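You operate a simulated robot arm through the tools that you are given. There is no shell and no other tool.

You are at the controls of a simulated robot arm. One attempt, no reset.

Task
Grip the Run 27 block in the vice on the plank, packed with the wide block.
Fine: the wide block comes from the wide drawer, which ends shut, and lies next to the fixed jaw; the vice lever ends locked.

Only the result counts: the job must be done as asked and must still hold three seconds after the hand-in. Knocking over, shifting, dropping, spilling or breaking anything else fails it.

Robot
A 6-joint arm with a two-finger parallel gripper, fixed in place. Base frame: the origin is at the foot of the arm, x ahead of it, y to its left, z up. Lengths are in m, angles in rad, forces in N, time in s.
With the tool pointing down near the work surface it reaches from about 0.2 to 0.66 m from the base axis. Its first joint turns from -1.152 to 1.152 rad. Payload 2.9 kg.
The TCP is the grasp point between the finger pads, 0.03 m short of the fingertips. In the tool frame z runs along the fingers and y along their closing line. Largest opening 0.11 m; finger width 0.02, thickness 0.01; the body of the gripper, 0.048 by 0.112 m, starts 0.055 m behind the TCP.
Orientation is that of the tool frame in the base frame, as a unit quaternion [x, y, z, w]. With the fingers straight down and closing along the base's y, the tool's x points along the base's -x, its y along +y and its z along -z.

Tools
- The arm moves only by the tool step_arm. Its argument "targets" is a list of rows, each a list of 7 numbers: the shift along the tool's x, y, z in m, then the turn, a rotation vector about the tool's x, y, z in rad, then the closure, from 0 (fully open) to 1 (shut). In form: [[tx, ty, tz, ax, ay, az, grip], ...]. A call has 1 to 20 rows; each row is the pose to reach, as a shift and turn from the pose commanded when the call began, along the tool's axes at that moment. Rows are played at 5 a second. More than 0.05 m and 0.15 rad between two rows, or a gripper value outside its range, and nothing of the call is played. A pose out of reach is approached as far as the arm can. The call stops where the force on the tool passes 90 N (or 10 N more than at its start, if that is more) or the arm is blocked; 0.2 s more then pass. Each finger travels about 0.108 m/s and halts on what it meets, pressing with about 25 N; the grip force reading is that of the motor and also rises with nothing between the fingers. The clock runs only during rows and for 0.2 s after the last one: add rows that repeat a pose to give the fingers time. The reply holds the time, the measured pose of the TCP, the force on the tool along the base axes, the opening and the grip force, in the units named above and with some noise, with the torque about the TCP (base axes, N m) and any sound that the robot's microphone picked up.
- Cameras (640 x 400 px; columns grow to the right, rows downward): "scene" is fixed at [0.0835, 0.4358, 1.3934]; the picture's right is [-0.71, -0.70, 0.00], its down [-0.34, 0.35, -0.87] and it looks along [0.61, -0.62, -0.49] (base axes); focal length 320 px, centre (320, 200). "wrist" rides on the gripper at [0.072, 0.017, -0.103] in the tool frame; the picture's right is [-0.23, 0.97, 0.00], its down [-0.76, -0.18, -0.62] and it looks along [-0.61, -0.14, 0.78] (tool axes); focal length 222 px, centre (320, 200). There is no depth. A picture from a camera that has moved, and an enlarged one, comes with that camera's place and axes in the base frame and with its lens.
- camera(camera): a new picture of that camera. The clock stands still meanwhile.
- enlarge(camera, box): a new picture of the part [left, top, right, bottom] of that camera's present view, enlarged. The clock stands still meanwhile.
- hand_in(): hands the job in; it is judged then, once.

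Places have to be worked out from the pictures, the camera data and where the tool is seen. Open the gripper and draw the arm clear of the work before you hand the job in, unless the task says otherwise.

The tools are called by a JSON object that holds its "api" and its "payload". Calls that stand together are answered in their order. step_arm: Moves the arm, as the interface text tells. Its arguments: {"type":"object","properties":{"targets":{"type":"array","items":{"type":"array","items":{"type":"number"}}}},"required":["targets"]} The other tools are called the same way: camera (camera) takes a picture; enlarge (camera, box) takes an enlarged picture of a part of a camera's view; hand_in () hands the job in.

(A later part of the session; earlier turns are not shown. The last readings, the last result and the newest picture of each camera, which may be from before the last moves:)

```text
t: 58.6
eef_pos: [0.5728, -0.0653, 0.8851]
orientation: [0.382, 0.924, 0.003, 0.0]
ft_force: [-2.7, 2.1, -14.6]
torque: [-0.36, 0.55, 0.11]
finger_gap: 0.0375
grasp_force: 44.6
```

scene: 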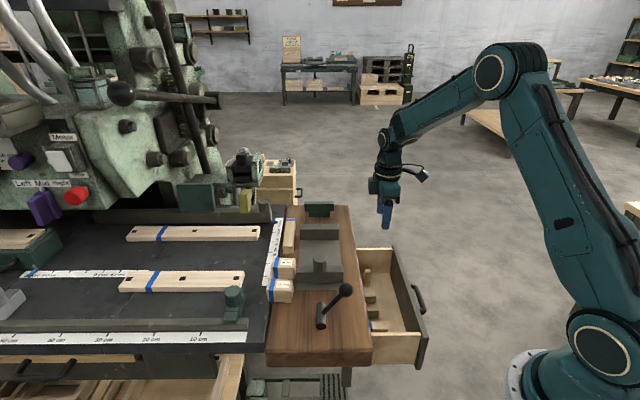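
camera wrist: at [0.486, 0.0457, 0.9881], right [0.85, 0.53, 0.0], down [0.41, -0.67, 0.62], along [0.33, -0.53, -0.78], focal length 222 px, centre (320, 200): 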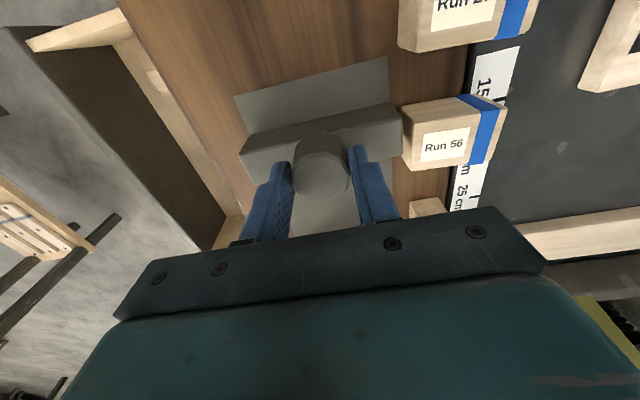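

Enough travel confirmed. I slide the jaw back to near its original place to make room for Run 27.

{"api": "step_arm", "payload": {"targets": [[0.01, 0, 0, 0, 0, 0, 0.8], [0.022, 0, 0, 0, 0, 0, 0.8], [0.034, 0, 0, 0, 0, 0, 0.8], [0.046, 0, 0, 0, 0, 0, 0.8], [0.058, 0, 0, 0, 0, 0, 0.8], [0.068, 0, 0, 0, 0, 0, 0.8], [0.075, 0, 0, 0, 0, 0, 0.8]]}}

{"api": "enlarge", "payload": {"camera": "scene", "box": [270, 180, 390, 300]}}

```text
t: 60.2
eef_pos: [0.5203, -0.0113, 0.8846]
orientation: [0.383, 0.924, 0.003, 0.001]
ft_force: [-8.1, -9.6, -3.3]
torque: [-0.43, 0.68, -0.12]
finger_gap: 0.0375
grasp_force: 45.7
```

```text
3.33 times, centred on (330, 240) of scene
camera zoom: at [0.0833, 0.4355, 1.3935], right [-0.71, -0.7, 0.0], down [-0.34, 0.35, -0.87], along [0.61, -0.62, -0.49], focal length 1066 px, centre (287, 67)
```

zoom: 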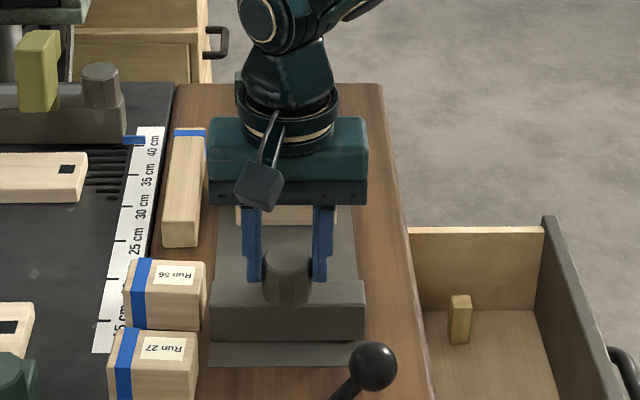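

Jaw is back. I release the post and rise, then move toward the Run 27 block.

{"api": "step_arm", "payload": {"targets": [[0, 0, 0, 0, 0, 0, 0.6], [0, 0, 0, 0, 0, 0, 0.45], [0, 0, -0.03, 0, 0, 0, 0.45], [0, 0, -0.07, 0, 0, 0, 0.3], [0.02, 0.03, -0.09, 0, 0, 0, 0.15], [0.035, 0.065, -0.09, 0, 0, 0, 0], [0.045, 0.098, -0.09, 0, 0, 0, 0], [0.045, 0.098, -0.09, 0, 0, 0, 0]]}}

{"api": "camera", "payload": {"camera": "wrist"}}

{"api": "enlarge", "payload": {"camera": "wrist", "box": [240, 60, 420, 200]}}

```text
t: 62.0
eef_pos: [0.5575, 0.0889, 0.9751]
orientation: [0.383, 0.924, 0.004, 0.001]
ft_force: [1.1, 0.8, 0.6]
torque: [0.0, 0.02, 0.02]
finger_gap: 0.1102
grasp_force: 0.0
```

```text
taken
camera wrist: at [0.5179, 0.1521, 1.0787], right [0.85, 0.53, 0.01], down [0.41, -0.67, 0.62], along [0.33, -0.53, -0.78], focal length 222 px, centre (320, 200)
```

wrist: 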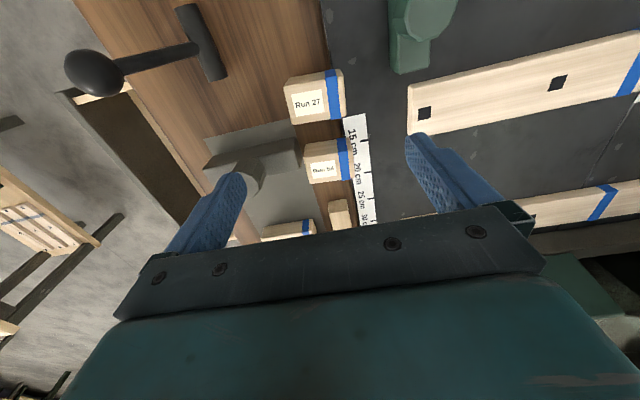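

```text
2.86 times, centred on (330, 130) of wrist
camera zoom: at [0.5179, 0.1521, 1.0787], right [0.85, 0.53, 0.01], down [0.41, -0.67, 0.62], along [0.33, -0.53, -0.78], focal length 635 px, centre (291, 400)
```

zoom: 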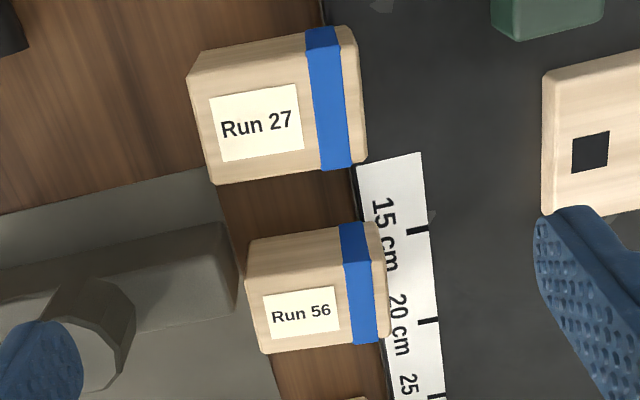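

Run 27's top centre comes out at u≈0.320, w≈0.456. I move over it and descend with the fingers flanking its 6 cm length.

{"api": "step_arm", "payload": {"targets": [[0.006, -0.0005, 0.03, 0, 0, 0, 0.1], [0.0116, -0.001, 0.065, 0, 0, 0, 0.22], [0.0116, -0.001, 0.095, 0, 0, 0, 0.22], [0.0116, -0.001, 0.12, 0, 0, 0, 0.22], [0.0116, -0.001, 0.135, 0, 0, 0, 0.22]]}}

{"api": "camera", "payload": {"camera": "wrist"}}

{"api": "enlarge", "payload": {"camera": "scene", "box": [240, 200, 360, 320]}}

```text
t: 63.2
eef_pos: [0.5509, 0.097, 0.8407]
orientation: [0.383, 0.924, 0.002, 0.001]
ft_force: [0.3, -0.4, 0.2]
torque: [0.01, -0.01, 0.0]
finger_gap: 0.0859
grasp_force: 0.0
```

```text
taken
camera wrist: at [0.51, 0.1596, 0.9443], right [0.85, 0.53, 0.01], down [0.41, -0.67, 0.62], along [0.33, -0.53, -0.78], focal length 222 px, centre (320, 200)
```

wrist: 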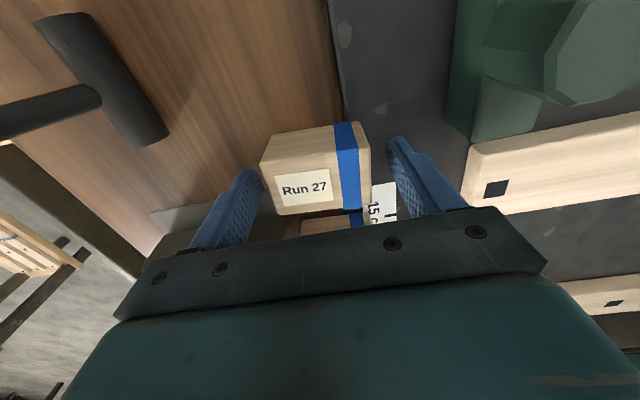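

```text
3.33 times, centred on (300, 260) of scene
camera zoom: at [0.0835, 0.4358, 1.3934], right [-0.71, -0.7, 0.0], down [-0.34, 0.35, -0.87], along [0.61, -0.62, -0.49], focal length 1066 px, centre (387, 0)
```

zoom: 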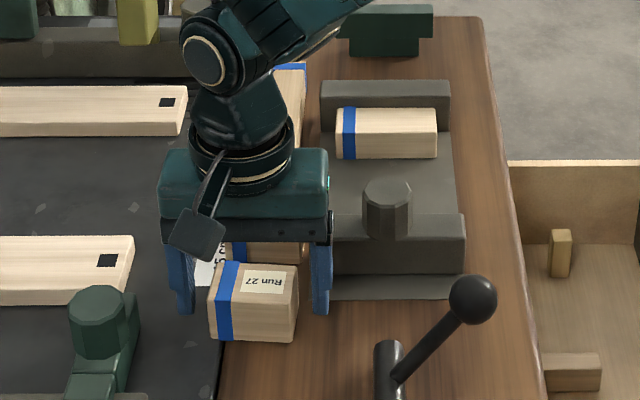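

Block is between the fingers, tips about 1 cm above the plank. I lower 4 mm more and close.

{"api": "step_arm", "payload": {"targets": [[0, -0.001, 0.002, 0, 0, 0, 0.22], [0, -0.0015, 0.004, 0, 0, 0, 0.22], [0, -0.0015, 0.004, 0, 0, 0, 0.35], [0, -0.0015, 0.004, 0, 0, 0, 0.48], [0, -0.0015, 0.004, 0, 0, 0, 0.6], [0, -0.0015, 0.004, 0, 0, 0, 0.6]]}}

```text
t: 64.6
eef_pos: [0.5494, 0.0957, 0.8353]
orientation: [0.383, 0.924, 0.003, 0.0]
ft_force: [1.0, 0.6, -0.4]
torque: [-0.02, 0.0, -0.01]
finger_gap: 0.0602
grasp_force: 25.5
```

Run 27 is gripped (60 mm). I lift it clear, then carry it over the vice between the jaw and the wide block.

{"api": "step_arm", "payload": {"targets": [[0, 0, -0.03, 0, 0, 0, 0.6], [0, 0, -0.07, 0, 0, 0, 0.6], [0, 0, -0.105, 0, 0, 0, 0.6], [-0.03, -0.02, -0.11, 0, 0, 0, 0.6], [-0.065, -0.04, -0.11, 0, 0, 0, 0.6], [-0.1, -0.062, -0.11, 0, 0, 0, 0.6], [-0.13, -0.082, -0.11, 0, 0, 0, 0.6], [-0.156, -0.098, -0.11, 0, 0, 0, 0.6], [-0.156, -0.098, -0.11, 0, 0, 0, 0.6]]}}

{"api": "camera", "payload": {"camera": "wrist"}}

{"api": "enlarge", "payload": {"camera": "scene", "box": [260, 150, 380, 310]}}

```text
t: 66.6
eef_pos: [0.5894, -0.0844, 0.9454]
orientation: [0.382, 0.924, 0.003, 0.001]
ft_force: [0.2, 0.2, -1.7]
torque: [-0.05, 0.0, 0.0]
finger_gap: 0.0602
grasp_force: 25.4
```

```text
taken
camera wrist: at [0.549, -0.0222, 1.0502], right [0.85, 0.53, 0.01], down [0.41, -0.67, 0.62], along [0.33, -0.53, -0.78], focal length 222 px, centre (320, 200)
```

wrist: 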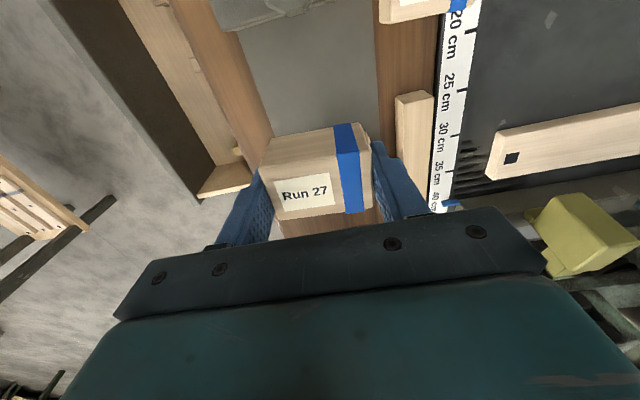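

```text
2.50 times, centred on (320, 230) of scene
camera zoom: at [0.0835, 0.4357, 1.3934], right [-0.71, -0.7, 0.0], down [-0.34, 0.35, -0.87], along [0.61, -0.62, -0.49], focal length 799 px, centre (320, 125)
```

zoom: 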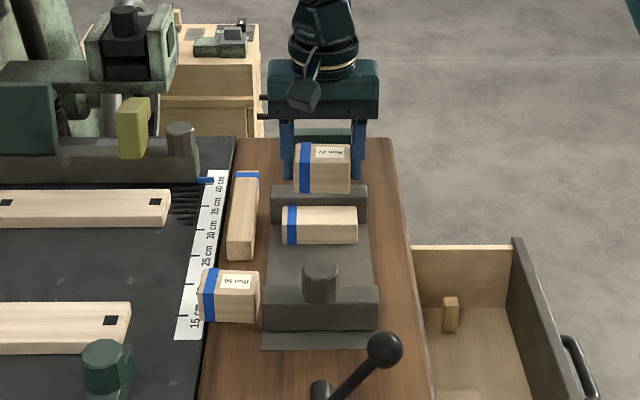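

Block is above the gap (u≈0.476, w≈0.357) with ~9 mm room to the wide block. I lower it to about 8 mm above the slab.

{"api": "step_arm", "payload": {"targets": [[0, 0, 0.03, 0, 0, 0, 0.6], [0, 0, 0.06, 0, 0, 0, 0.6], [0, 0, 0.08, 0, 0, 0, 0.6], [0, 0, 0.095, 0, 0, 0, 0.6], [0, 0, 0.095, 0, 0, 0, 0.6]]}}

{"api": "enlarge", "payload": {"camera": "scene", "box": [280, 190, 360, 290]}}

{"api": "camera", "payload": {"camera": "wrist"}}

```text
t: 67.8
eef_pos: [0.589, -0.0849, 0.8507]
orientation: [0.383, 0.924, 0.003, 0.001]
ft_force: [0.6, 0.1, -0.6]
torque: [0.03, 0.01, 0.01]
finger_gap: 0.0598
grasp_force: 24.8
```

```text
4.00 times, centred on (320, 240) of scene
camera zoom: at [0.0835, 0.4357, 1.3934], right [-0.71, -0.7, 0.0], down [-0.34, 0.35, -0.87], along [0.61, -0.62, -0.49], focal length 1279 px, centre (320, 40)
```

zoom: 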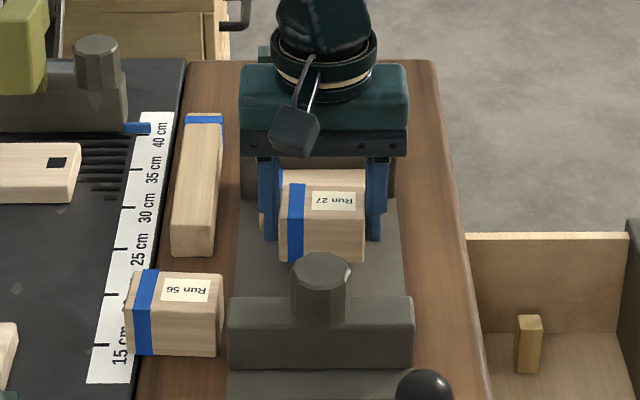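

```text
taken
camera wrist: at [0.5494, -0.021, 0.9545], right [0.85, 0.53, 0.01], down [0.41, -0.67, 0.62], along [0.33, -0.53, -0.78], focal length 222 px, centre (320, 200)
```

wrist: 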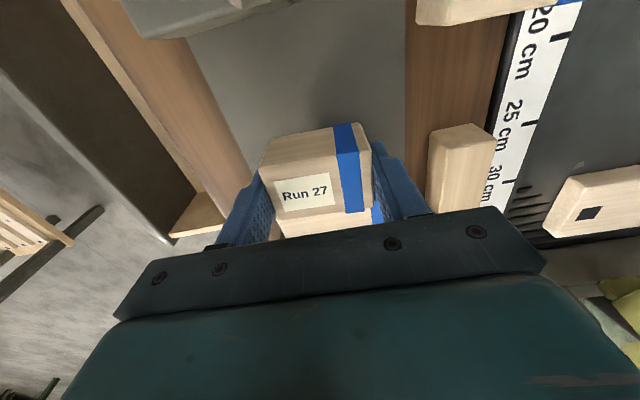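

Positioned well. I lower the final millimetres in 2 mm steps until it touches the slab.

{"api": "step_arm", "payload": {"targets": [[0, 0, 0.002, 0, 0, 0, 0.6], [0, 0, 0.004, 0, 0, 0, 0.6], [0, 0, 0.006, 0, 0, 0, 0.6], [0, 0, 0.0075, 0, 0, 0, 0.6]]}}

```text
t: 68.8
eef_pos: [0.5901, -0.0841, 0.8424]
orientation: [0.383, 0.924, 0.002, 0.002]
ft_force: [-0.2, 0.7, 0.2]
torque: [0.0, 0.0, 0.02]
finger_gap: 0.0599
grasp_force: 25.0
```

No contact yet; another 1–3 mm.

{"api": "step_arm", "payload": {"targets": [[0, 0, 0.001, 0, 0, 0, 0.6], [0, 0, 0.002, 0, 0, 0, 0.6], [0, 0, 0.003, 0, 0, 0, 0.6]]}}

```text
t: 69.6
eef_pos: [0.5896, -0.0842, 0.8401]
orientation: [0.383, 0.924, 0.004, 0.001]
ft_force: [-0.7, 0.7, 0.9]
torque: [0.01, 0.01, -0.01]
finger_gap: 0.0598
grasp_force: 24.7
```

Still only about 1 N. I continue in 1 mm steps.

{"api": "step_arm", "payload": {"targets": [[0, 0, 0.001, 0, 0, 0, 0.6], [0, 0, 0.002, 0, 0, 0, 0.6]]}}

{"api": "enlarge", "payload": {"camera": "scene", "box": [290, 210, 350, 280]}}

```text
t: 70.2
eef_pos: [0.5898, -0.0834, 0.8377]
orientation: [0.382, 0.924, 0.004, 0.002]
ft_force: [0.4, -0.2, -0.6]
torque: [0.0, -0.03, 0.02]
finger_gap: 0.0596
grasp_force: 25.2
```

```text
5.71 times, centred on (320, 245) of scene
camera zoom: at [0.0835, 0.4358, 1.3934], right [-0.71, -0.7, 0.0], down [-0.34, 0.35, -0.87], along [0.61, -0.62, -0.49], focal length 1827 px, centre (320, -57)
```

zoom: 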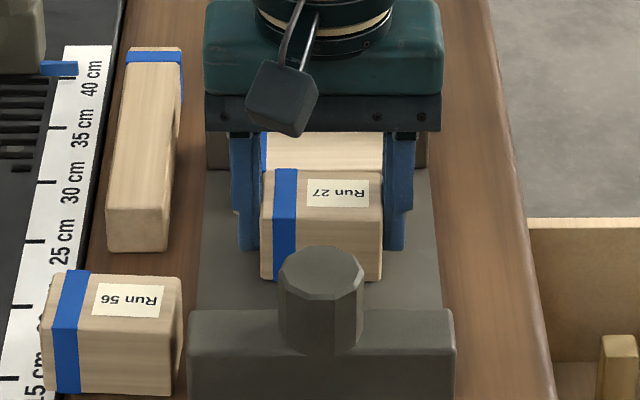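

No contact at z=0.8377; the slab must be thin. I go on in 1 mm steps.

{"api": "step_arm", "payload": {"targets": [[0, 0, 0.001, 0, 0, 0, 0.6], [0, 0, 0.002, 0, 0, 0, 0.6]]}}

```text
t: 70.8
eef_pos: [0.5905, -0.0836, 0.8351]
orientation: [0.383, 0.924, 0.003, 0.001]
ft_force: [0.4, 0.1, -0.6]
torque: [-0.02, 0.0, 0.0]
finger_gap: 0.0595
grasp_force: 24.9
```

Still free. Another 1–2 mm.

{"api": "step_arm", "payload": {"targets": [[0, 0, 0.001, 0, 0, 0, 0.6], [0, 0, 0.002, 0, 0, 0, 0.6]]}}

{"api": "enlarge", "payload": {"camera": "scene", "box": [290, 210, 350, 280]}}

```text
t: 71.4
eef_pos: [0.5899, -0.0839, 0.8358]
orientation: [0.383, 0.924, 0.003, 0.002]
ft_force: [-5.7, 2.8, 15.7]
torque: [-0.13, 0.43, -0.15]
finger_gap: 0.0597
grasp_force: 24.7
```

```text
5.71 times, centred on (320, 245) of scene
camera zoom: at [0.0831, 0.4359, 1.3934], right [-0.71, -0.7, 0.0], down [-0.34, 0.35, -0.87], along [0.61, -0.62, -0.49], focal length 1827 px, centre (320, -57)
```

zoom: 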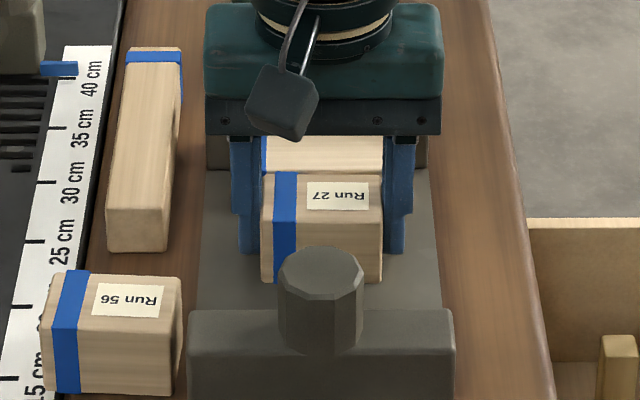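

Contact with the slab (~16 N). I relieve 1 mm and slide the block toward the wide block until they touch.

{"api": "step_arm", "payload": {"targets": [[0, 0, -0.0012, 0, 0, 0, 0.6], [-0.003, 0, -0.0012, 0, 0, 0, 0.6], [-0.006, 0, -0.0012, 0, 0, 0, 0.6]]}}

```text
t: 72.2
eef_pos: [0.5955, -0.0878, 0.8356]
orientation: [0.383, 0.924, 0.003, 0.001]
ft_force: [-1.9, 3.6, 11.8]
torque: [-0.11, 0.19, -0.07]
finger_gap: 0.0594
grasp_force: 25.3
```

Sliding with light friction. I continue a few more millimetres watching for contact with the wide block.

{"api": "step_arm", "payload": {"targets": [[-0.0015, 0, -0.0008, 0, 0, 0, 0.6], [-0.003, 0, -0.0008, 0, 0, 0, 0.6], [-0.0045, 0, -0.0008, 0, 0, 0, 0.6]]}}

{"api": "enlarge", "payload": {"camera": "scene", "box": [290, 210, 350, 280]}}

```text
t: 73.0
eef_pos: [0.5978, -0.0908, 0.8352]
orientation: [0.382, 0.924, 0.003, 0.0]
ft_force: [-1.2, 0.5, 1.9]
torque: [-0.07, 0.07, -0.01]
finger_gap: 0.0594
grasp_force: 25.2
```

```text
5.71 times, centred on (320, 245) of scene
camera zoom: at [0.0834, 0.4358, 1.3934], right [-0.71, -0.7, 0.0], down [-0.34, 0.35, -0.87], along [0.61, -0.62, -0.49], focal length 1827 px, centre (320, -57)
```

zoom: 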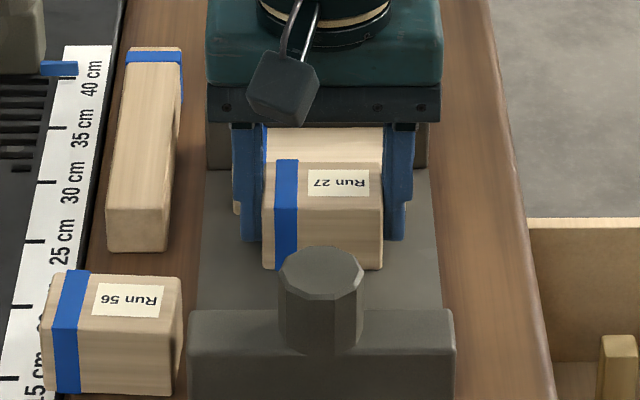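

Nearly touching. Two more small steps.

{"api": "step_arm", "payload": {"targets": [[-0.0015, 0, 0, 0, 0, 0, 0.6], [-0.003, 0, 0, 0, 0, 0, 0.6]]}}

```text
t: 73.6
eef_pos: [0.6002, -0.0935, 0.8349]
orientation: [0.382, 0.924, 0.002, 0.0]
ft_force: [-1.1, 0.9, 2.5]
torque: [-0.04, 0.07, -0.06]
finger_gap: 0.0595
grasp_force: 25.2
```

No contact yet at u≈0.4905. I step on.

{"api": "step_arm", "payload": {"targets": [[-0.0015, 0, 0, 0, 0, 0, 0.6], [-0.003, 0, 0, 0, 0, 0, 0.6]]}}

{"api": "camera", "payload": {"camera": "wrist"}}

```text
t: 74.2
eef_pos: [0.601, -0.0948, 0.8362]
orientation: [0.382, 0.924, 0.003, -0.001]
ft_force: [-7.1, 5.4, 6.2]
torque: [-0.12, 0.24, 0.1]
finger_gap: 0.0591
grasp_force: 24.8
```

```text
taken
camera wrist: at [0.5609, -0.0319, 0.9396], right [0.85, 0.53, 0.0], down [0.41, -0.67, 0.62], along [0.33, -0.52, -0.78], focal length 222 px, centre (320, 200)
```

wrist: 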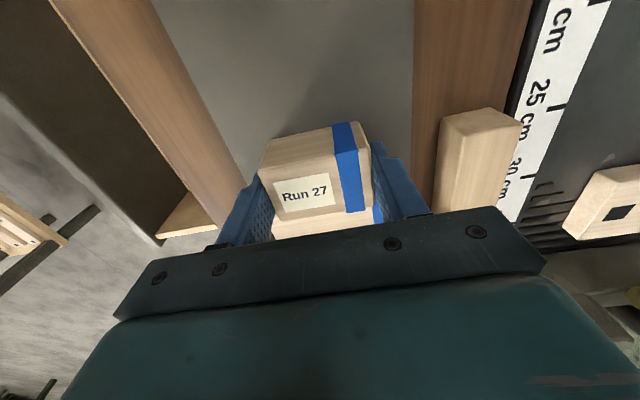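

Run 27 now touches the wide block (~9 N). I open the fingers and rise.

{"api": "step_arm", "payload": {"targets": [[0, 0, 0, 0, 0, 0, 0.4], [0, 0, 0, 0, 0, 0, 0.22], [0, 0, 0, 0, 0, 0, 0.22], [0, 0, -0.03, 0, 0, 0, 0.22], [0, 0, -0.07, 0, 0, 0, 0.22], [0, 0, -0.11, 0, 0, 0, 0.22]]}}

{"api": "camera", "payload": {"camera": "wrist"}}

{"api": "enlarge", "payload": {"camera": "scene", "box": [280, 190, 360, 290]}}

```text
t: 75.6
eef_pos: [0.601, -0.0957, 0.9468]
orientation: [0.383, 0.924, 0.003, 0.0]
ft_force: [0.7, 0.0, 0.3]
torque: [0.0, -0.01, -0.01]
finger_gap: 0.0855
grasp_force: 0.0
```

```text
taken
camera wrist: at [0.5609, -0.0329, 1.0503], right [0.85, 0.53, 0.01], down [0.41, -0.67, 0.62], along [0.33, -0.53, -0.78], focal length 222 px, centre (320, 200)
```

wrist: 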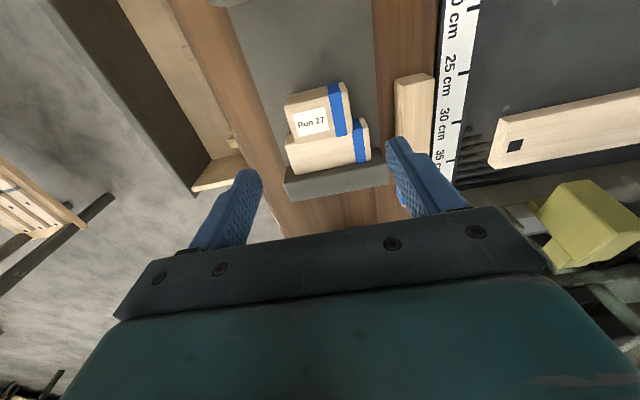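

```text
4.00 times, centred on (320, 240) of scene
camera zoom: at [0.0834, 0.4358, 1.3934], right [-0.71, -0.7, 0.0], down [-0.34, 0.35, -0.87], along [0.61, -0.62, -0.49], focal length 1279 px, centre (320, 40)
```

zoom: 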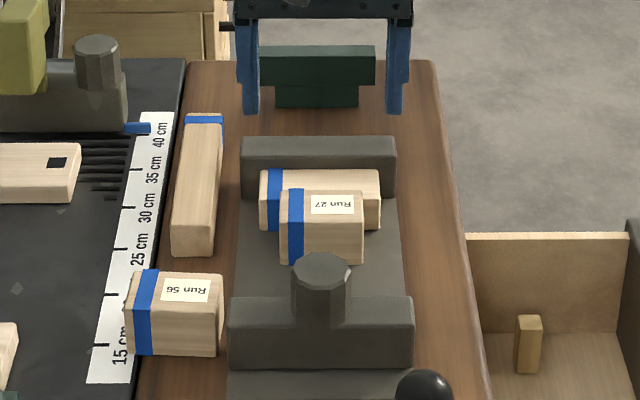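

Both blocks are stacked against the fixed jaw. I go back to the jaw's post, grip it and will slide the jaw up to the stack.

{"api": "step_arm", "payload": {"targets": [[0.04, 0.0005, 0, 0, 0, 0, 0.35], [0.08, 0.001, 0, 0, 0, 0, 0.45], [0.117, 0.001, 0.01, 0, 0, 0, 0.45], [0.117, 0.001, 0.035, 0, 0, 0, 0.45], [0.117, 0.001, 0.053, 0, 0, 0, 0.45], [0.117, 0.001, 0.063, 0, 0, 0, 0.45], [0.117, 0.001, 0.063, 0, 0, 0, 0.6], [0.117, 0.001, 0.063, 0, 0, 0, 0.75], [0.117, 0.001, 0.063, 0, 0, 0, 0.8]]}}

```text
t: 77.6
eef_pos: [0.5204, -0.0121, 0.8839]
orientation: [0.381, 0.924, 0.003, 0.001]
ft_force: [7.4, 7.6, -5.0]
torque: [-0.52, -0.15, 0.09]
finger_gap: 0.0374
grasp_force: 45.4
```

Post gripped. I slide the jaw 7 cm toward the stack, then small steps.

{"api": "step_arm", "payload": {"targets": [[-0.01, 0.0005, 0, 0, 0, 0, 0.8], [-0.022, 0.0005, 0, 0, 0, 0, 0.8], [-0.034, 0.0005, 0, 0, 0, 0, 0.8], [-0.046, 0.0005, 0, 0, 0, 0, 0.8], [-0.058, 0.0005, 0, 0, 0, 0, 0.8], [-0.066, 0.0005, 0, 0, 0, 0, 0.8], [-0.07, 0.0005, 0, 0, 0, 0, 0.8]]}}

{"api": "enlarge", "payload": {"camera": "scene", "box": [280, 190, 360, 290]}}

{"api": "camera", "payload": {"camera": "wrist"}}

```text
t: 79.2
eef_pos: [0.5703, -0.0607, 0.8818]
orientation: [0.381, 0.925, 0.003, 0.001]
ft_force: [11.0, 12.8, -8.1]
torque: [0.05, 0.34, 0.08]
finger_gap: 0.0377
grasp_force: 45.0
```

```text
4.00 times, centred on (320, 240) of scene
camera zoom: at [0.0838, 0.4361, 1.3933], right [-0.71, -0.7, 0.0], down [-0.34, 0.35, -0.87], along [0.61, -0.62, -0.49], focal length 1279 px, centre (320, 40)
```

zoom: 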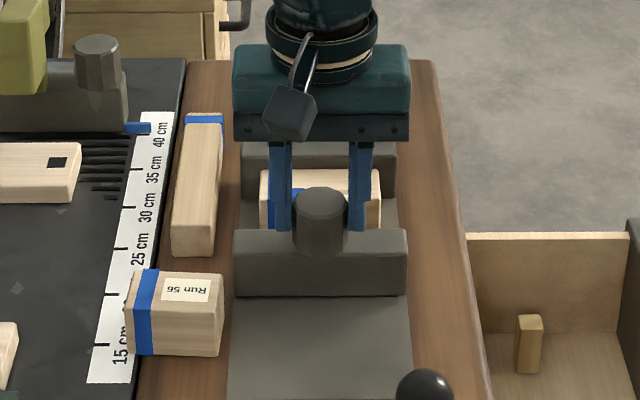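

```text
taken
camera wrist: at [0.5295, 0.0017, 0.9868], right [0.85, 0.53, 0.01], down [0.41, -0.67, 0.62], along [0.33, -0.53, -0.78], focal length 222 px, centre (320, 200)
```

wrist: 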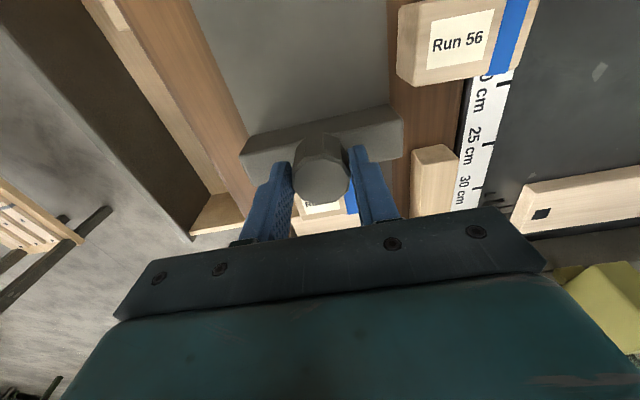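

About 8 mm to go. I relax the sideways load slightly and step forward until the jaw meets Run 27.

{"api": "step_arm", "payload": {"targets": [[-0.002, 0.001, 0, 0, 0, 0, 0.8], [-0.004, 0.001, 0, 0, 0, 0, 0.8], [-0.006, 0.001, 0, 0, 0, 0, 0.8]]}}

```text
t: 80.0
eef_pos: [0.574, -0.0644, 0.8841]
orientation: [0.384, 0.923, 0.002, 0.0]
ft_force: [2.0, 6.3, -2.0]
torque: [-0.51, 0.17, 0.29]
finger_gap: 0.0373
grasp_force: 45.1
```

{"api": "step_arm", "payload": {"targets": [[-0.0015, 0, 0, 0, 0, 0, 0.8], [-0.003, 0, 0, 0, 0, 0, 0.8]]}}

```text
t: 80.6
eef_pos: [0.575, -0.066, 0.8827]
orientation: [0.382, 0.924, 0.003, -0.002]
ft_force: [-9.7, 12.3, 2.8]
torque: [-0.69, 0.09, -0.2]
finger_gap: 0.0373
grasp_force: 45.1
```

The jaw now presses on the stack (~16 N). I press a bit more to seat everything.

{"api": "step_arm", "payload": {"targets": [[-0.001, 0, 0, 0, 0, 0, 0.8], [-0.002, 0, 0, 0, 0, 0, 0.8], [-0.002, 0, 0, 0, 0, 0, 0.8]]}}

{"api": "camera", "payload": {"camera": "wrist"}}

```text
t: 81.4
eef_pos: [0.575, -0.0661, 0.8835]
orientation: [0.382, 0.924, 0.002, -0.004]
ft_force: [-23.3, 21.4, 8.4]
torque: [0.17, 0.83, 0.0]
finger_gap: 0.0376
grasp_force: 45.5
```

```text
taken
camera wrist: at [0.5359, -0.0039, 0.9873], right [0.85, 0.53, 0.0], down [0.42, -0.67, 0.62], along [0.33, -0.52, -0.79], focal length 222 px, centre (320, 200)
```

wrist: 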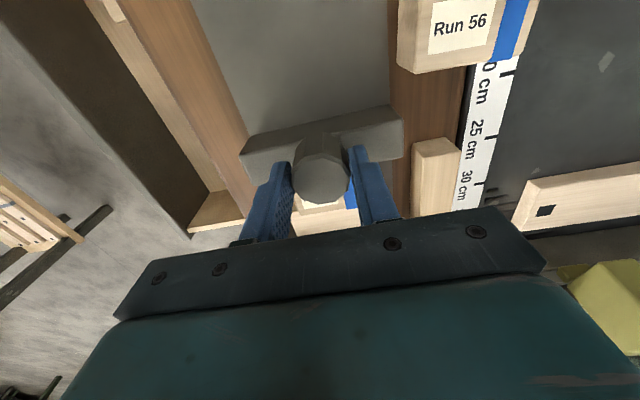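

The jaw is seated (32 N, no more motion). I release the post and rise, then inspect.

{"api": "step_arm", "payload": {"targets": [[0, 0, 0, 0, 0, 0, 0.6], [0, 0, 0, 0, 0, 0, 0.45], [0, 0, -0.03, 0, 0, 0, 0.45], [0, 0, -0.07, 0, 0, 0, 0.45], [0, 0, -0.1, 0, 0, 0, 0.45]]}}

{"api": "camera", "payload": {"camera": "wrist"}}

{"api": "enlarge", "payload": {"camera": "scene", "box": [270, 190, 390, 340]}}

```text
t: 82.6
eef_pos: [0.5772, -0.0669, 0.9836]
orientation: [0.383, 0.924, 0.004, 0.002]
ft_force: [0.2, -0.6, 0.5]
torque: [0.0, 0.03, 0.01]
finger_gap: 0.0608
grasp_force: 0.1
```

```text
taken
camera wrist: at [0.5373, -0.0058, 1.0869], right [0.85, 0.53, 0.01], down [0.41, -0.67, 0.62], along [0.33, -0.53, -0.78], focal length 222 px, centre (320, 200)
```

wrist: 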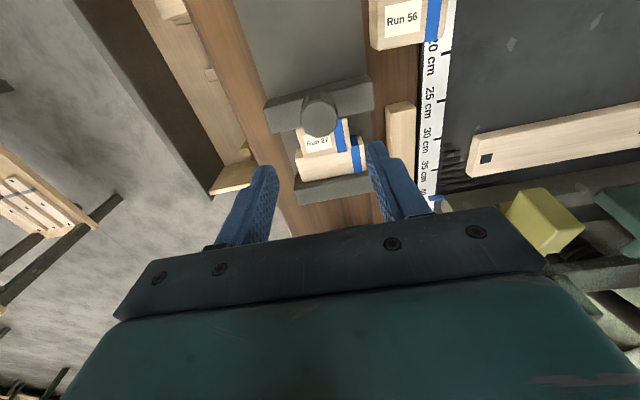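

```text
2.67 times, centred on (330, 265) of scene
camera zoom: at [0.0834, 0.4358, 1.3934], right [-0.71, -0.7, 0.0], down [-0.34, 0.35, -0.87], along [0.61, -0.62, -0.49], focal length 852 px, centre (293, 27)
```

zoom: 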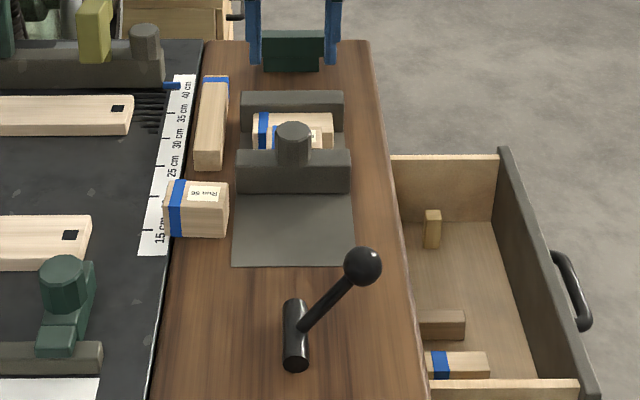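

Jaw closed on the stack. Now for the lever: its knob is at u≈0.249, w≈0.3085, z≈0.895 and it pivots about the hub axis at w≈0.361, z≈0.8175. I move above the knob with the fingers closing along the hub axis direction.

{"api": "step_arm", "payload": {"targets": [[0.017, -0.004, -0.016, 0, 0, -0.13, 0.45], [0.034, -0.009, -0.016, 0, 0, -0.26, 0.45], [0.051, -0.013, -0.016, 0, 0, -0.39, 0.45], [0.069, -0.017, -0.016, 0, 0, -0.52, 0.45], [0.086, -0.022, -0.016, 0, 0, -0.65, 0.45], [0.103, -0.026, -0.016, 0, 0, -0.78, 0.45], [0.12, -0.03, -0.016, 0, 0, -0.91, 0.45], [0.137, -0.035, -0.016, 0, 0, -1.04, 0.45], [0.154, -0.039, -0.016, 0, 0, -1.17, 0.45], [0.172, -0.043, -0.016, 0, 0, -1.3, 0.45], [0.189, -0.048, -0.016, 0, 0, -1.44, 0.45], [0.206, -0.052, -0.016, 0, 0, -1.5708, 0.45]]}}

{"api": "camera", "payload": {"camera": "wrist"}}

{"api": "enlarge", "payload": {"camera": "scene", "box": [270, 190, 430, 340]}}

```text
t: 85.2
eef_pos: [0.394, 0.0412, 0.998]
orientation: [-0.383, 0.924, 0.001, 0.002]
ft_force: [0.9, -0.1, -1.1]
torque: [-0.01, 0.01, -0.01]
finger_gap: 0.0606
grasp_force: 0.1
```

```text
taken
camera wrist: at [0.3307, 0.0005, 1.1019], right [-0.53, 0.85, 0.0], down [0.66, 0.41, 0.63], along [0.53, 0.33, -0.78], focal length 222 px, centre (320, 200)
```

wrist: 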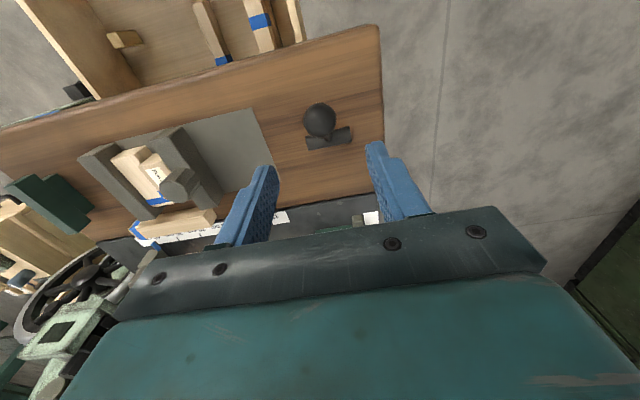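

```text
2.67 times, centred on (350, 265) of scene
camera zoom: at [0.0835, 0.4358, 1.3934], right [-0.71, -0.7, 0.0], down [-0.34, 0.35, -0.87], along [0.61, -0.62, -0.49], focal length 852 px, centre (240, 27)
```

zoom: 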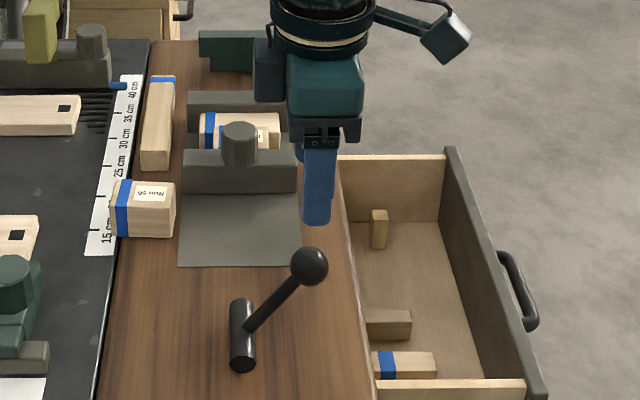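

The knob is right below the tool. I descend so the fingers flank it and close gently.

{"api": "step_arm", "payload": {"targets": [[0.001, 0, 0.03, 0, 0, 0, 0.45], [0.001, 0, 0.06, 0, 0, 0, 0.45], [0.001, 0, 0.08, 0, 0, 0, 0.45], [0.001, 0, 0.094, 0, 0, 0, 0.45], [0.001, 0, 0.094, 0, 0, 0, 0.45]]}}

{"api": "camera", "payload": {"camera": "wrist"}}

{"api": "enlarge", "payload": {"camera": "scene", "box": [290, 240, 390, 340]}}

```text
t: 86.4
eef_pos: [0.3943, 0.0407, 0.9053]
orientation: [-0.384, 0.924, 0.001, 0.003]
ft_force: [0.7, 0.0, 0.3]
torque: [0.01, -0.01, 0.05]
finger_gap: 0.0605
grasp_force: 0.1
```

```text
taken
camera wrist: at [0.3308, 0.0005, 1.0084], right [-0.53, 0.85, 0.0], down [0.66, 0.41, 0.63], along [0.53, 0.33, -0.78], focal length 222 px, centre (320, 200)
```

wrist: 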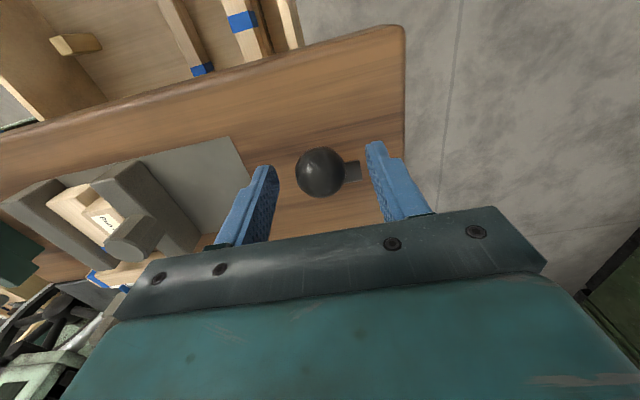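

```text
4.00 times, centred on (340, 290) of scene
camera zoom: at [0.0835, 0.4358, 1.3934], right [-0.71, -0.7, 0.0], down [-0.34, 0.35, -0.87], along [0.61, -0.62, -0.49], focal length 1279 px, centre (240, -160)
```

zoom: 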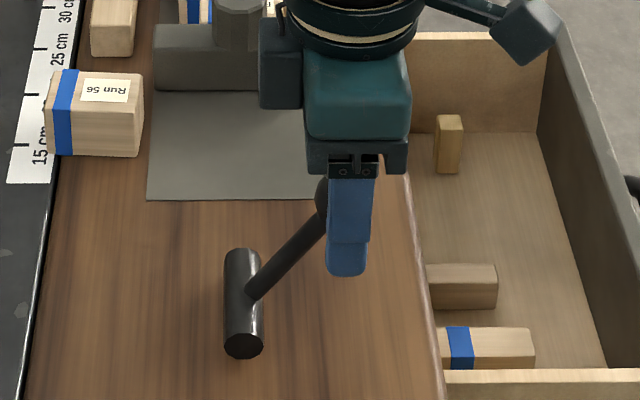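

Knob is centred in the closing direction and ~5 mm off toward the robot. I shift 4 mm, lower slightly and close on it.

{"api": "step_arm", "payload": {"targets": [[0.004, 0, 0.003, 0, 0, 0, 0.45], [0.004, 0, 0.003, 0, 0, 0, 0.6], [0.004, 0, 0.003, 0, 0, 0, 0.72], [0.004, 0, 0.003, 0, 0, 0, 0.78]]}}

```text
t: 87.4
eef_pos: [0.3918, 0.0381, 0.9015]
orientation: [-0.384, 0.923, 0.002, 0.002]
ft_force: [-3.6, 2.7, 0.7]
torque: [0.09, 0.02, 0.02]
finger_gap: 0.0315
grasp_force: 44.8
```

Knob gripped (31.5 mm). I make a small test move along its arc toward the far (bench) side and read the resistance.

{"api": "step_arm", "payload": {"targets": [[-0.0037, 0, -0.0027, 0, 0, 0, 0.78], [-0.0075, 0, -0.005, 0, 0, 0, 0.78], [-0.0075, 0, -0.005, 0, 0, 0, 0.78]]}}

```text
t: 88.2
eef_pos: [0.3959, 0.0425, 0.9068]
orientation: [-0.382, 0.924, 0.002, 0.0]
ft_force: [-11.7, -7.2, -8.8]
torque: [-0.95, 1.01, 0.03]
finger_gap: 0.0316
grasp_force: 44.8
```

It moves with about 15 N resistance. I continue along the arc a further ~8° and check.

{"api": "step_arm", "payload": {"targets": [[-0.004, 0, -0.0023, 0, 0, 0, 0.78], [-0.008, 0, -0.0043, 0, 0, 0, 0.78], [-0.012, 0, -0.0061, 0, 0, 0, 0.78]]}}

{"api": "enlarge", "payload": {"camera": "scene", "box": [290, 240, 390, 340]}}

```text
t: 89.0
eef_pos: [0.4047, 0.0505, 0.9137]
orientation: [-0.383, 0.924, 0.002, 0.0]
ft_force: [-12.1, -8.8, -5.3]
torque: [-0.94, 1.0, -0.01]
finger_gap: 0.0315
grasp_force: 45.2
```

```text
4.00 times, centred on (340, 290) of scene
camera zoom: at [0.0833, 0.4356, 1.3935], right [-0.71, -0.7, 0.0], down [-0.34, 0.35, -0.87], along [0.61, -0.62, -0.49], focal length 1279 px, centre (240, -160)
```

zoom: 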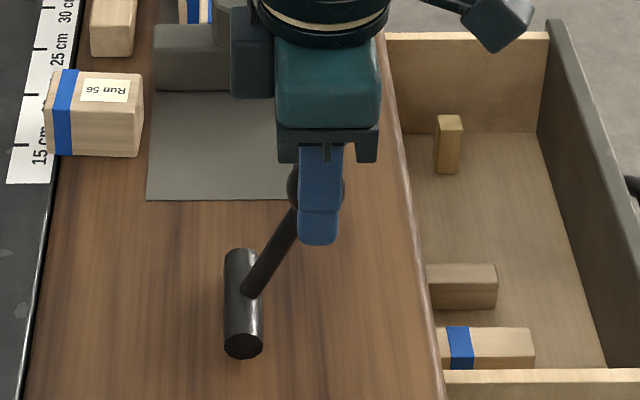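

The lever follows with steady friction. I continue over the top of the arc.

{"api": "step_arm", "payload": {"targets": [[-0.0057, 0, -0.0018, 0, 0, 0, 0.78], [-0.0115, 0, -0.0035, 0, 0, 0, 0.78], [-0.018, 0, -0.005, 0, 0, 0, 0.78], [-0.0243, 0, -0.006, 0, 0, 0, 0.78], [-0.031, 0, -0.0067, 0, 0, 0, 0.78], [-0.0377, 0, -0.007, 0, 0, 0, 0.78], [-0.0444, 0, -0.0067, 0, 0, 0, 0.78], [-0.0511, 0, -0.006, 0, 0, 0, 0.78]]}}

{"api": "enlarge", "payload": {"camera": "scene", "box": [270, 220, 390, 340]}}

```text
t: 90.8
eef_pos: [0.4421, 0.0876, 0.9194]
orientation: [-0.384, 0.923, 0.002, 0.003]
ft_force: [-12.7, 0.7, 3.4]
torque: [-0.5, 0.61, 0.01]
finger_gap: 0.0309
grasp_force: 45.2
```

```text
3.33 times, centred on (330, 280) of scene
camera zoom: at [0.0831, 0.4358, 1.3934], right [-0.71, -0.7, 0.0], down [-0.34, 0.35, -0.87], along [0.61, -0.62, -0.49], focal length 1066 px, centre (287, -67)
```

zoom: 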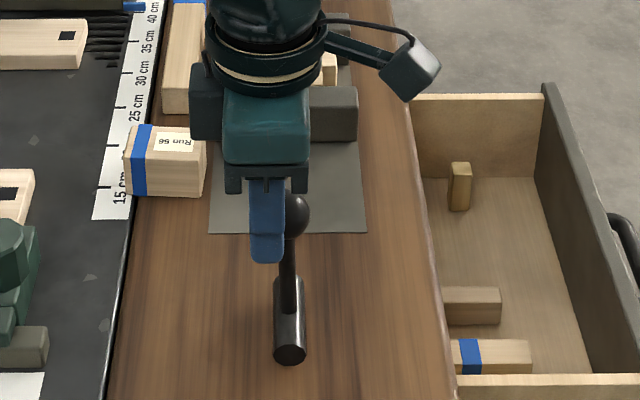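

The lever is now upright, but the knob slipped in the grip at the end. I release, rise and inspect before pushing from behind the knob with closed fingers.

{"api": "step_arm", "payload": {"targets": [[0, 0, 0, 0, 0, 0, 0.6], [0, 0, 0, 0, 0, 0, 0.45], [0, 0, -0.03, 0, 0, 0, 0.45], [0, 0, -0.06, 0, 0, 0, 0.45], [0.03, 0, -0.06, 0, 0, 0, 0.6], [0.06, 0, -0.06, 0, 0, 0, 0.8], [0.06, 0, -0.06, 0, 0, 0, 1]]}}

{"api": "enlarge", "payload": {"camera": "scene", "box": [270, 220, 390, 340]}}

{"api": "camera", "payload": {"camera": "wrist"}}

```text
t: 92.4
eef_pos: [0.3997, 0.0434, 0.9801]
orientation: [-0.382, 0.924, 0.001, 0.003]
ft_force: [0.5, 0.6, -0.2]
torque: [0.0, 0.0, 0.02]
finger_gap: 0.0002
grasp_force: 25.6
```

```text
3.33 times, centred on (330, 280) of scene
camera zoom: at [0.0834, 0.4357, 1.3934], right [-0.71, -0.7, 0.0], down [-0.34, 0.35, -0.87], along [0.61, -0.62, -0.49], focal length 1066 px, centre (287, -67)
```

zoom: 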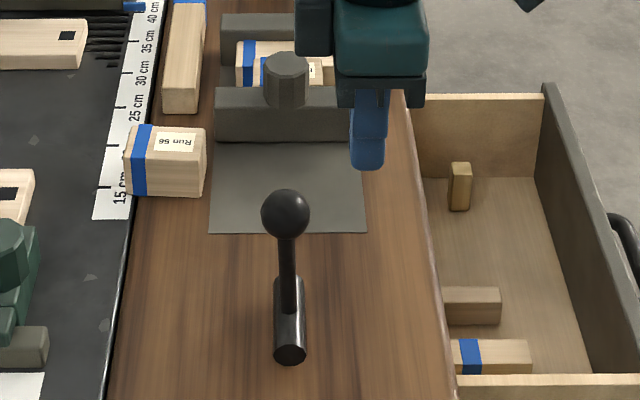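

```text
taken
camera wrist: at [0.3344, 0.0041, 1.0823], right [-0.53, 0.85, 0.0], down [0.66, 0.41, 0.63], along [0.53, 0.33, -0.78], focal length 222 px, centre (320, 200)
```

wrist: 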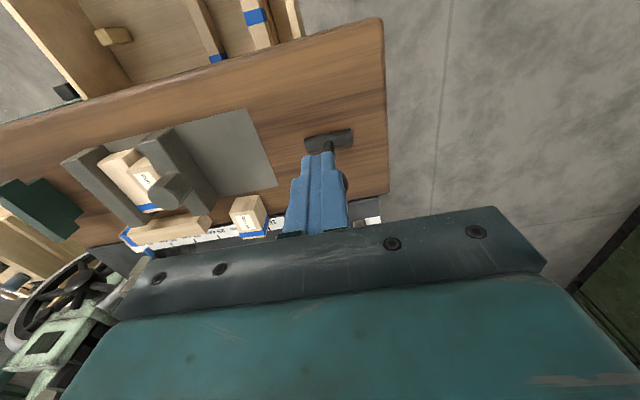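

The lever stands just past upright and stays there. I lower the closed fingers behind the knob on the robot side and push it further toward the bench side.

{"api": "step_arm", "payload": {"targets": [[0, 0.002, 0.03, 0, 0, 0, 1], [0, 0.002, 0.055, 0, 0, 0, 1], [0, 0.002, 0.07, 0, 0, 0, 1], [-0.012, 0.002, 0.07, 0, 0, 0, 1], [-0.024, 0.002, 0.07, 0, 0, 0, 1], [-0.032, 0.002, 0.07, 0, 0, 0, 1], [-0.04, 0.002, 0.07, 0, 0, 0, 1]]}}

{"api": "enlarge", "payload": {"camera": "scene", "box": [270, 220, 390, 340]}}

```text
t: 94.0
eef_pos: [0.426, 0.0743, 0.9096]
orientation: [-0.382, 0.924, 0.002, 0.003]
ft_force: [-0.8, -2.0, 0.5]
torque: [0.01, -0.01, 0.0]
finger_gap: 0.0001
grasp_force: 25.1
```

```text
3.33 times, centred on (330, 280) of scene
camera zoom: at [0.0834, 0.4357, 1.3934], right [-0.71, -0.7, 0.0], down [-0.34, 0.35, -0.87], along [0.61, -0.62, -0.49], focal length 1066 px, centre (287, -67)
```

zoom: 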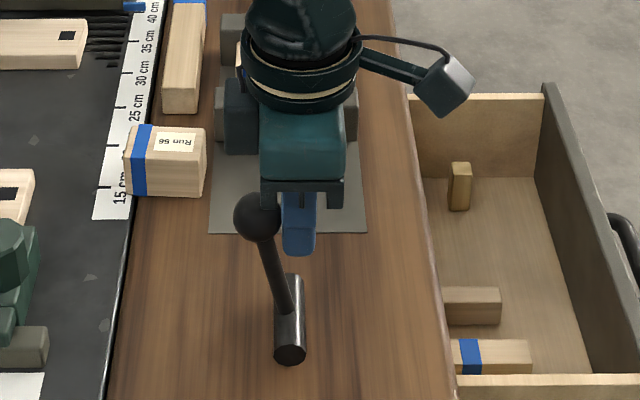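

The lever swings easily now. I keep pushing along the arc in steps, watching the force.

{"api": "step_arm", "payload": {"targets": [[-0.008, 0, 0, 0, 0, 0, 1], [-0.016, 0, 0, 0, 0, 0, 1], [-0.024, 0, 0, 0, 0, 0, 1], [-0.032, 0, 0.001, 0, 0, 0, 1]]}}

{"api": "enlarge", "payload": {"camera": "scene", "box": [270, 220, 390, 340]}}

```text
t: 95.0
eef_pos: [0.4489, 0.0966, 0.9096]
orientation: [-0.383, 0.924, 0.001, 0.003]
ft_force: [-0.5, -1.7, 0.4]
torque: [-0.01, 0.02, 0.01]
finger_gap: 0.0001
grasp_force: 25.1
```

```text
3.33 times, centred on (330, 280) of scene
camera zoom: at [0.0834, 0.4357, 1.3934], right [-0.71, -0.7, 0.0], down [-0.34, 0.35, -0.87], along [0.61, -0.62, -0.49], focal length 1066 px, centre (287, -67)
```

zoom: 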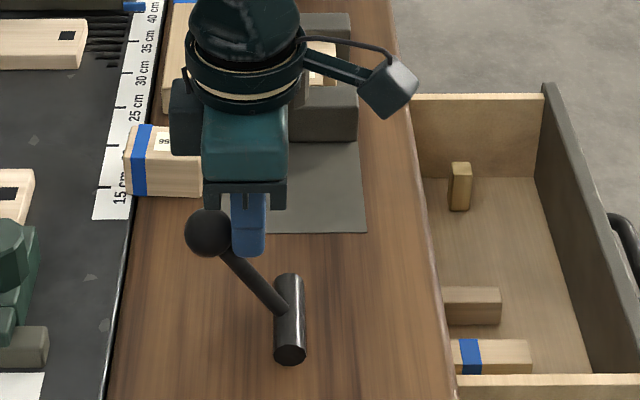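

Still only about 2 N. I continue further down the arc.

{"api": "step_arm", "payload": {"targets": [[-0.005, 0, 0.003, 0, 0, 0, 1], [-0.01, 0, 0.007, 0, 0, 0, 1], [-0.015, 0, 0.011, 0, 0, 0, 1], [-0.02, 0, 0.016, 0, 0, 0, 1]]}}

{"api": "enlarge", "payload": {"camera": "scene", "box": [270, 220, 390, 340]}}

```text
t: 95.6
eef_pos: [0.4525, 0.0987, 0.9057]
orientation: [-0.378, 0.926, -0.001, -0.006]
ft_force: [-12.9, -7.9, 15.9]
torque: [-0.08, 0.35, -0.06]
finger_gap: 0.0001
grasp_force: 24.7
stopped in row 3: the force on the tool passed its limit at 102 N (the readings are from after the stop); the commanded pose is now the measured one
```

```text
3.33 times, centred on (330, 280) of scene
camera zoom: at [0.0829, 0.4355, 1.3935], right [-0.71, -0.7, 0.0], down [-0.34, 0.35, -0.87], along [0.61, -0.62, -0.49], focal length 1066 px, centre (287, -67)
```

zoom: 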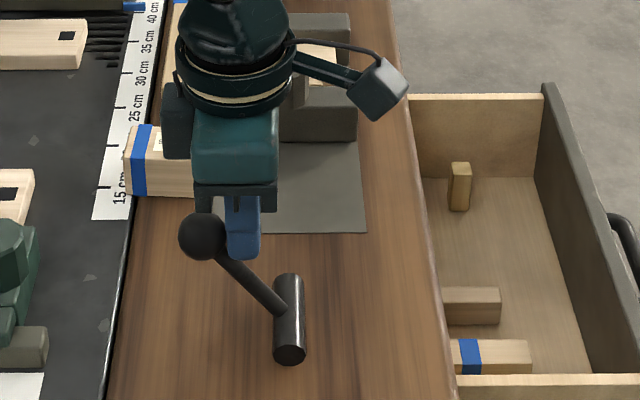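

The lever hit a firm stop at about +36° from upright (mirror of its start). I back off and rise, checking that it stays there.

{"api": "step_arm", "payload": {"targets": [[0.006, 0, -0.004, 0, 0, 0, 1], [0.015, 0, -0.02, 0, 0, 0, 1], [0.02, 0, -0.05, 0, 0, 0, 1], [0.02, 0, -0.09, 0, 0, 0, 0.8], [0.02, 0, -0.09, 0, 0, 0, 0.45]]}}

{"api": "enlarge", "payload": {"camera": "scene", "box": [250, 190, 370, 340]}}

{"api": "camera", "payload": {"camera": "wrist"}}

```text
t: 96.8
eef_pos: [0.4401, 0.0857, 0.9965]
orientation: [-0.379, 0.925, 0.001, -0.005]
ft_force: [-0.2, 0.0, 0.0]
torque: [0.0, 0.0, 0.02]
finger_gap: 0.0606
grasp_force: 0.0
```

```text
2.67 times, centred on (310, 265) of scene
camera zoom: at [0.0834, 0.4357, 1.3934], right [-0.71, -0.7, 0.0], down [-0.34, 0.35, -0.87], along [0.61, -0.62, -0.49], focal length 852 px, centre (347, 27)
```

zoom: 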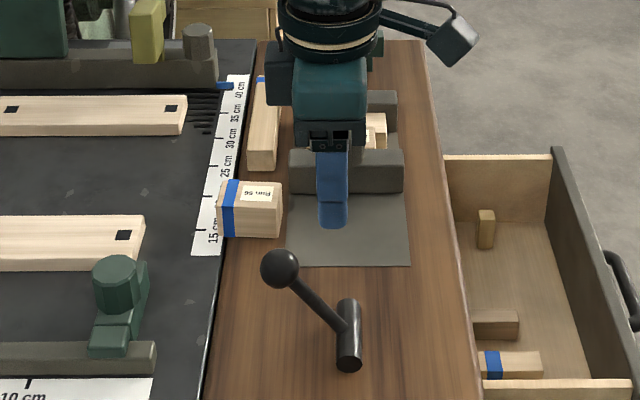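

```text
taken
camera wrist: at [0.3765, 0.0477, 1.1008], right [-0.52, 0.85, 0.0], down [0.67, 0.41, 0.62], along [0.53, 0.32, -0.79], focal length 222 px, centre (320, 200)
```

wrist: 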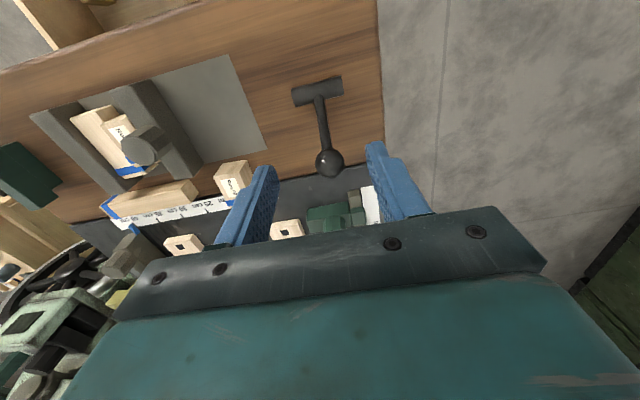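

The lever holds at its new end position. To verify it is locked, I go to the jaw's post and will try pulling the jaw back lightly.

{"api": "step_arm", "payload": {"targets": [[0.003, -0.04, 0, 0, 0, -0.004, 0.45], [0.006, -0.08, 0, 0, 0, -0.008, 0.45], [0.01, -0.12, 0, 0, 0, -0.008, 0.45], [0.0133, -0.16, 0, 0, 0, -0.008, 0.45], [0.0133, -0.203, 0.01, 0, 0, -0.008, 0.45], [0.0133, -0.203, 0.035, 0, 0, -0.008, 0.45]]}}

{"api": "camera", "payload": {"camera": "wrist"}}

{"api": "enlarge", "payload": {"camera": "scene", "box": [270, 180, 370, 280]}}

```text
t: 98.2
eef_pos: [0.5712, -0.0682, 0.9602]
orientation: [-0.382, 0.924, 0.0, -0.004]
ft_force: [0.3, -0.3, 0.7]
torque: [0.03, -0.01, -0.04]
finger_gap: 0.0605
grasp_force: 0.1
```

```text
taken
camera wrist: at [0.5096, -0.1079, 1.0638], right [-0.53, 0.85, 0.0], down [0.67, 0.41, 0.62], along [0.52, 0.33, -0.79], focal length 222 px, centre (320, 200)
```

wrist: 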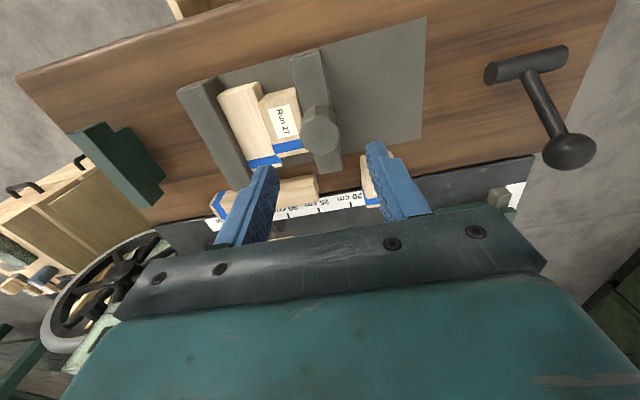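

```text
4.00 times, centred on (320, 230) of scene
camera zoom: at [0.0835, 0.4357, 1.3934], right [-0.71, -0.7, 0.0], down [-0.34, 0.35, -0.87], along [0.61, -0.62, -0.49], focal length 1279 px, centre (320, 80)
```

zoom: 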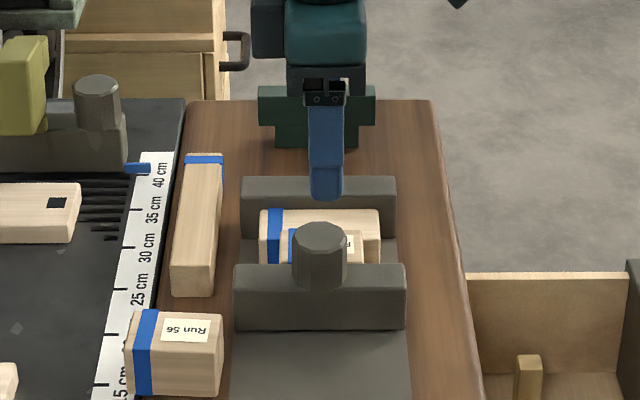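

The stack looks tight between the jaws. I zoom in to confirm contact faces.

{"api": "enlarge", "payload": {"camera": "wrist", "box": [160, 20, 440, 200]}}

```text
2.22 times, centred on (300, 110) of wrist
camera zoom: at [0.5096, -0.1079, 1.0638], right [-0.53, 0.85, 0.0], down [0.67, 0.41, 0.62], along [0.52, 0.33, -0.79], focal length 494 px, centre (364, 400)
```

zoom: 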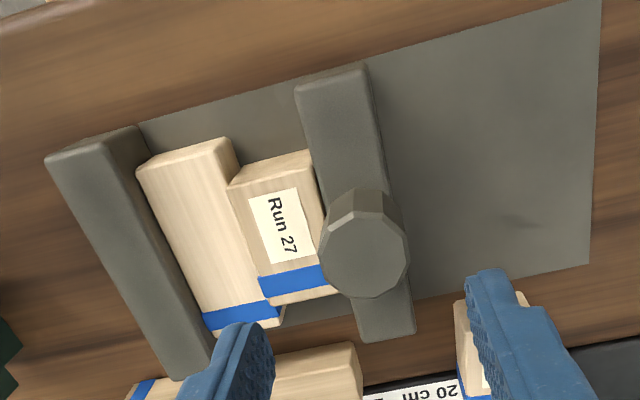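

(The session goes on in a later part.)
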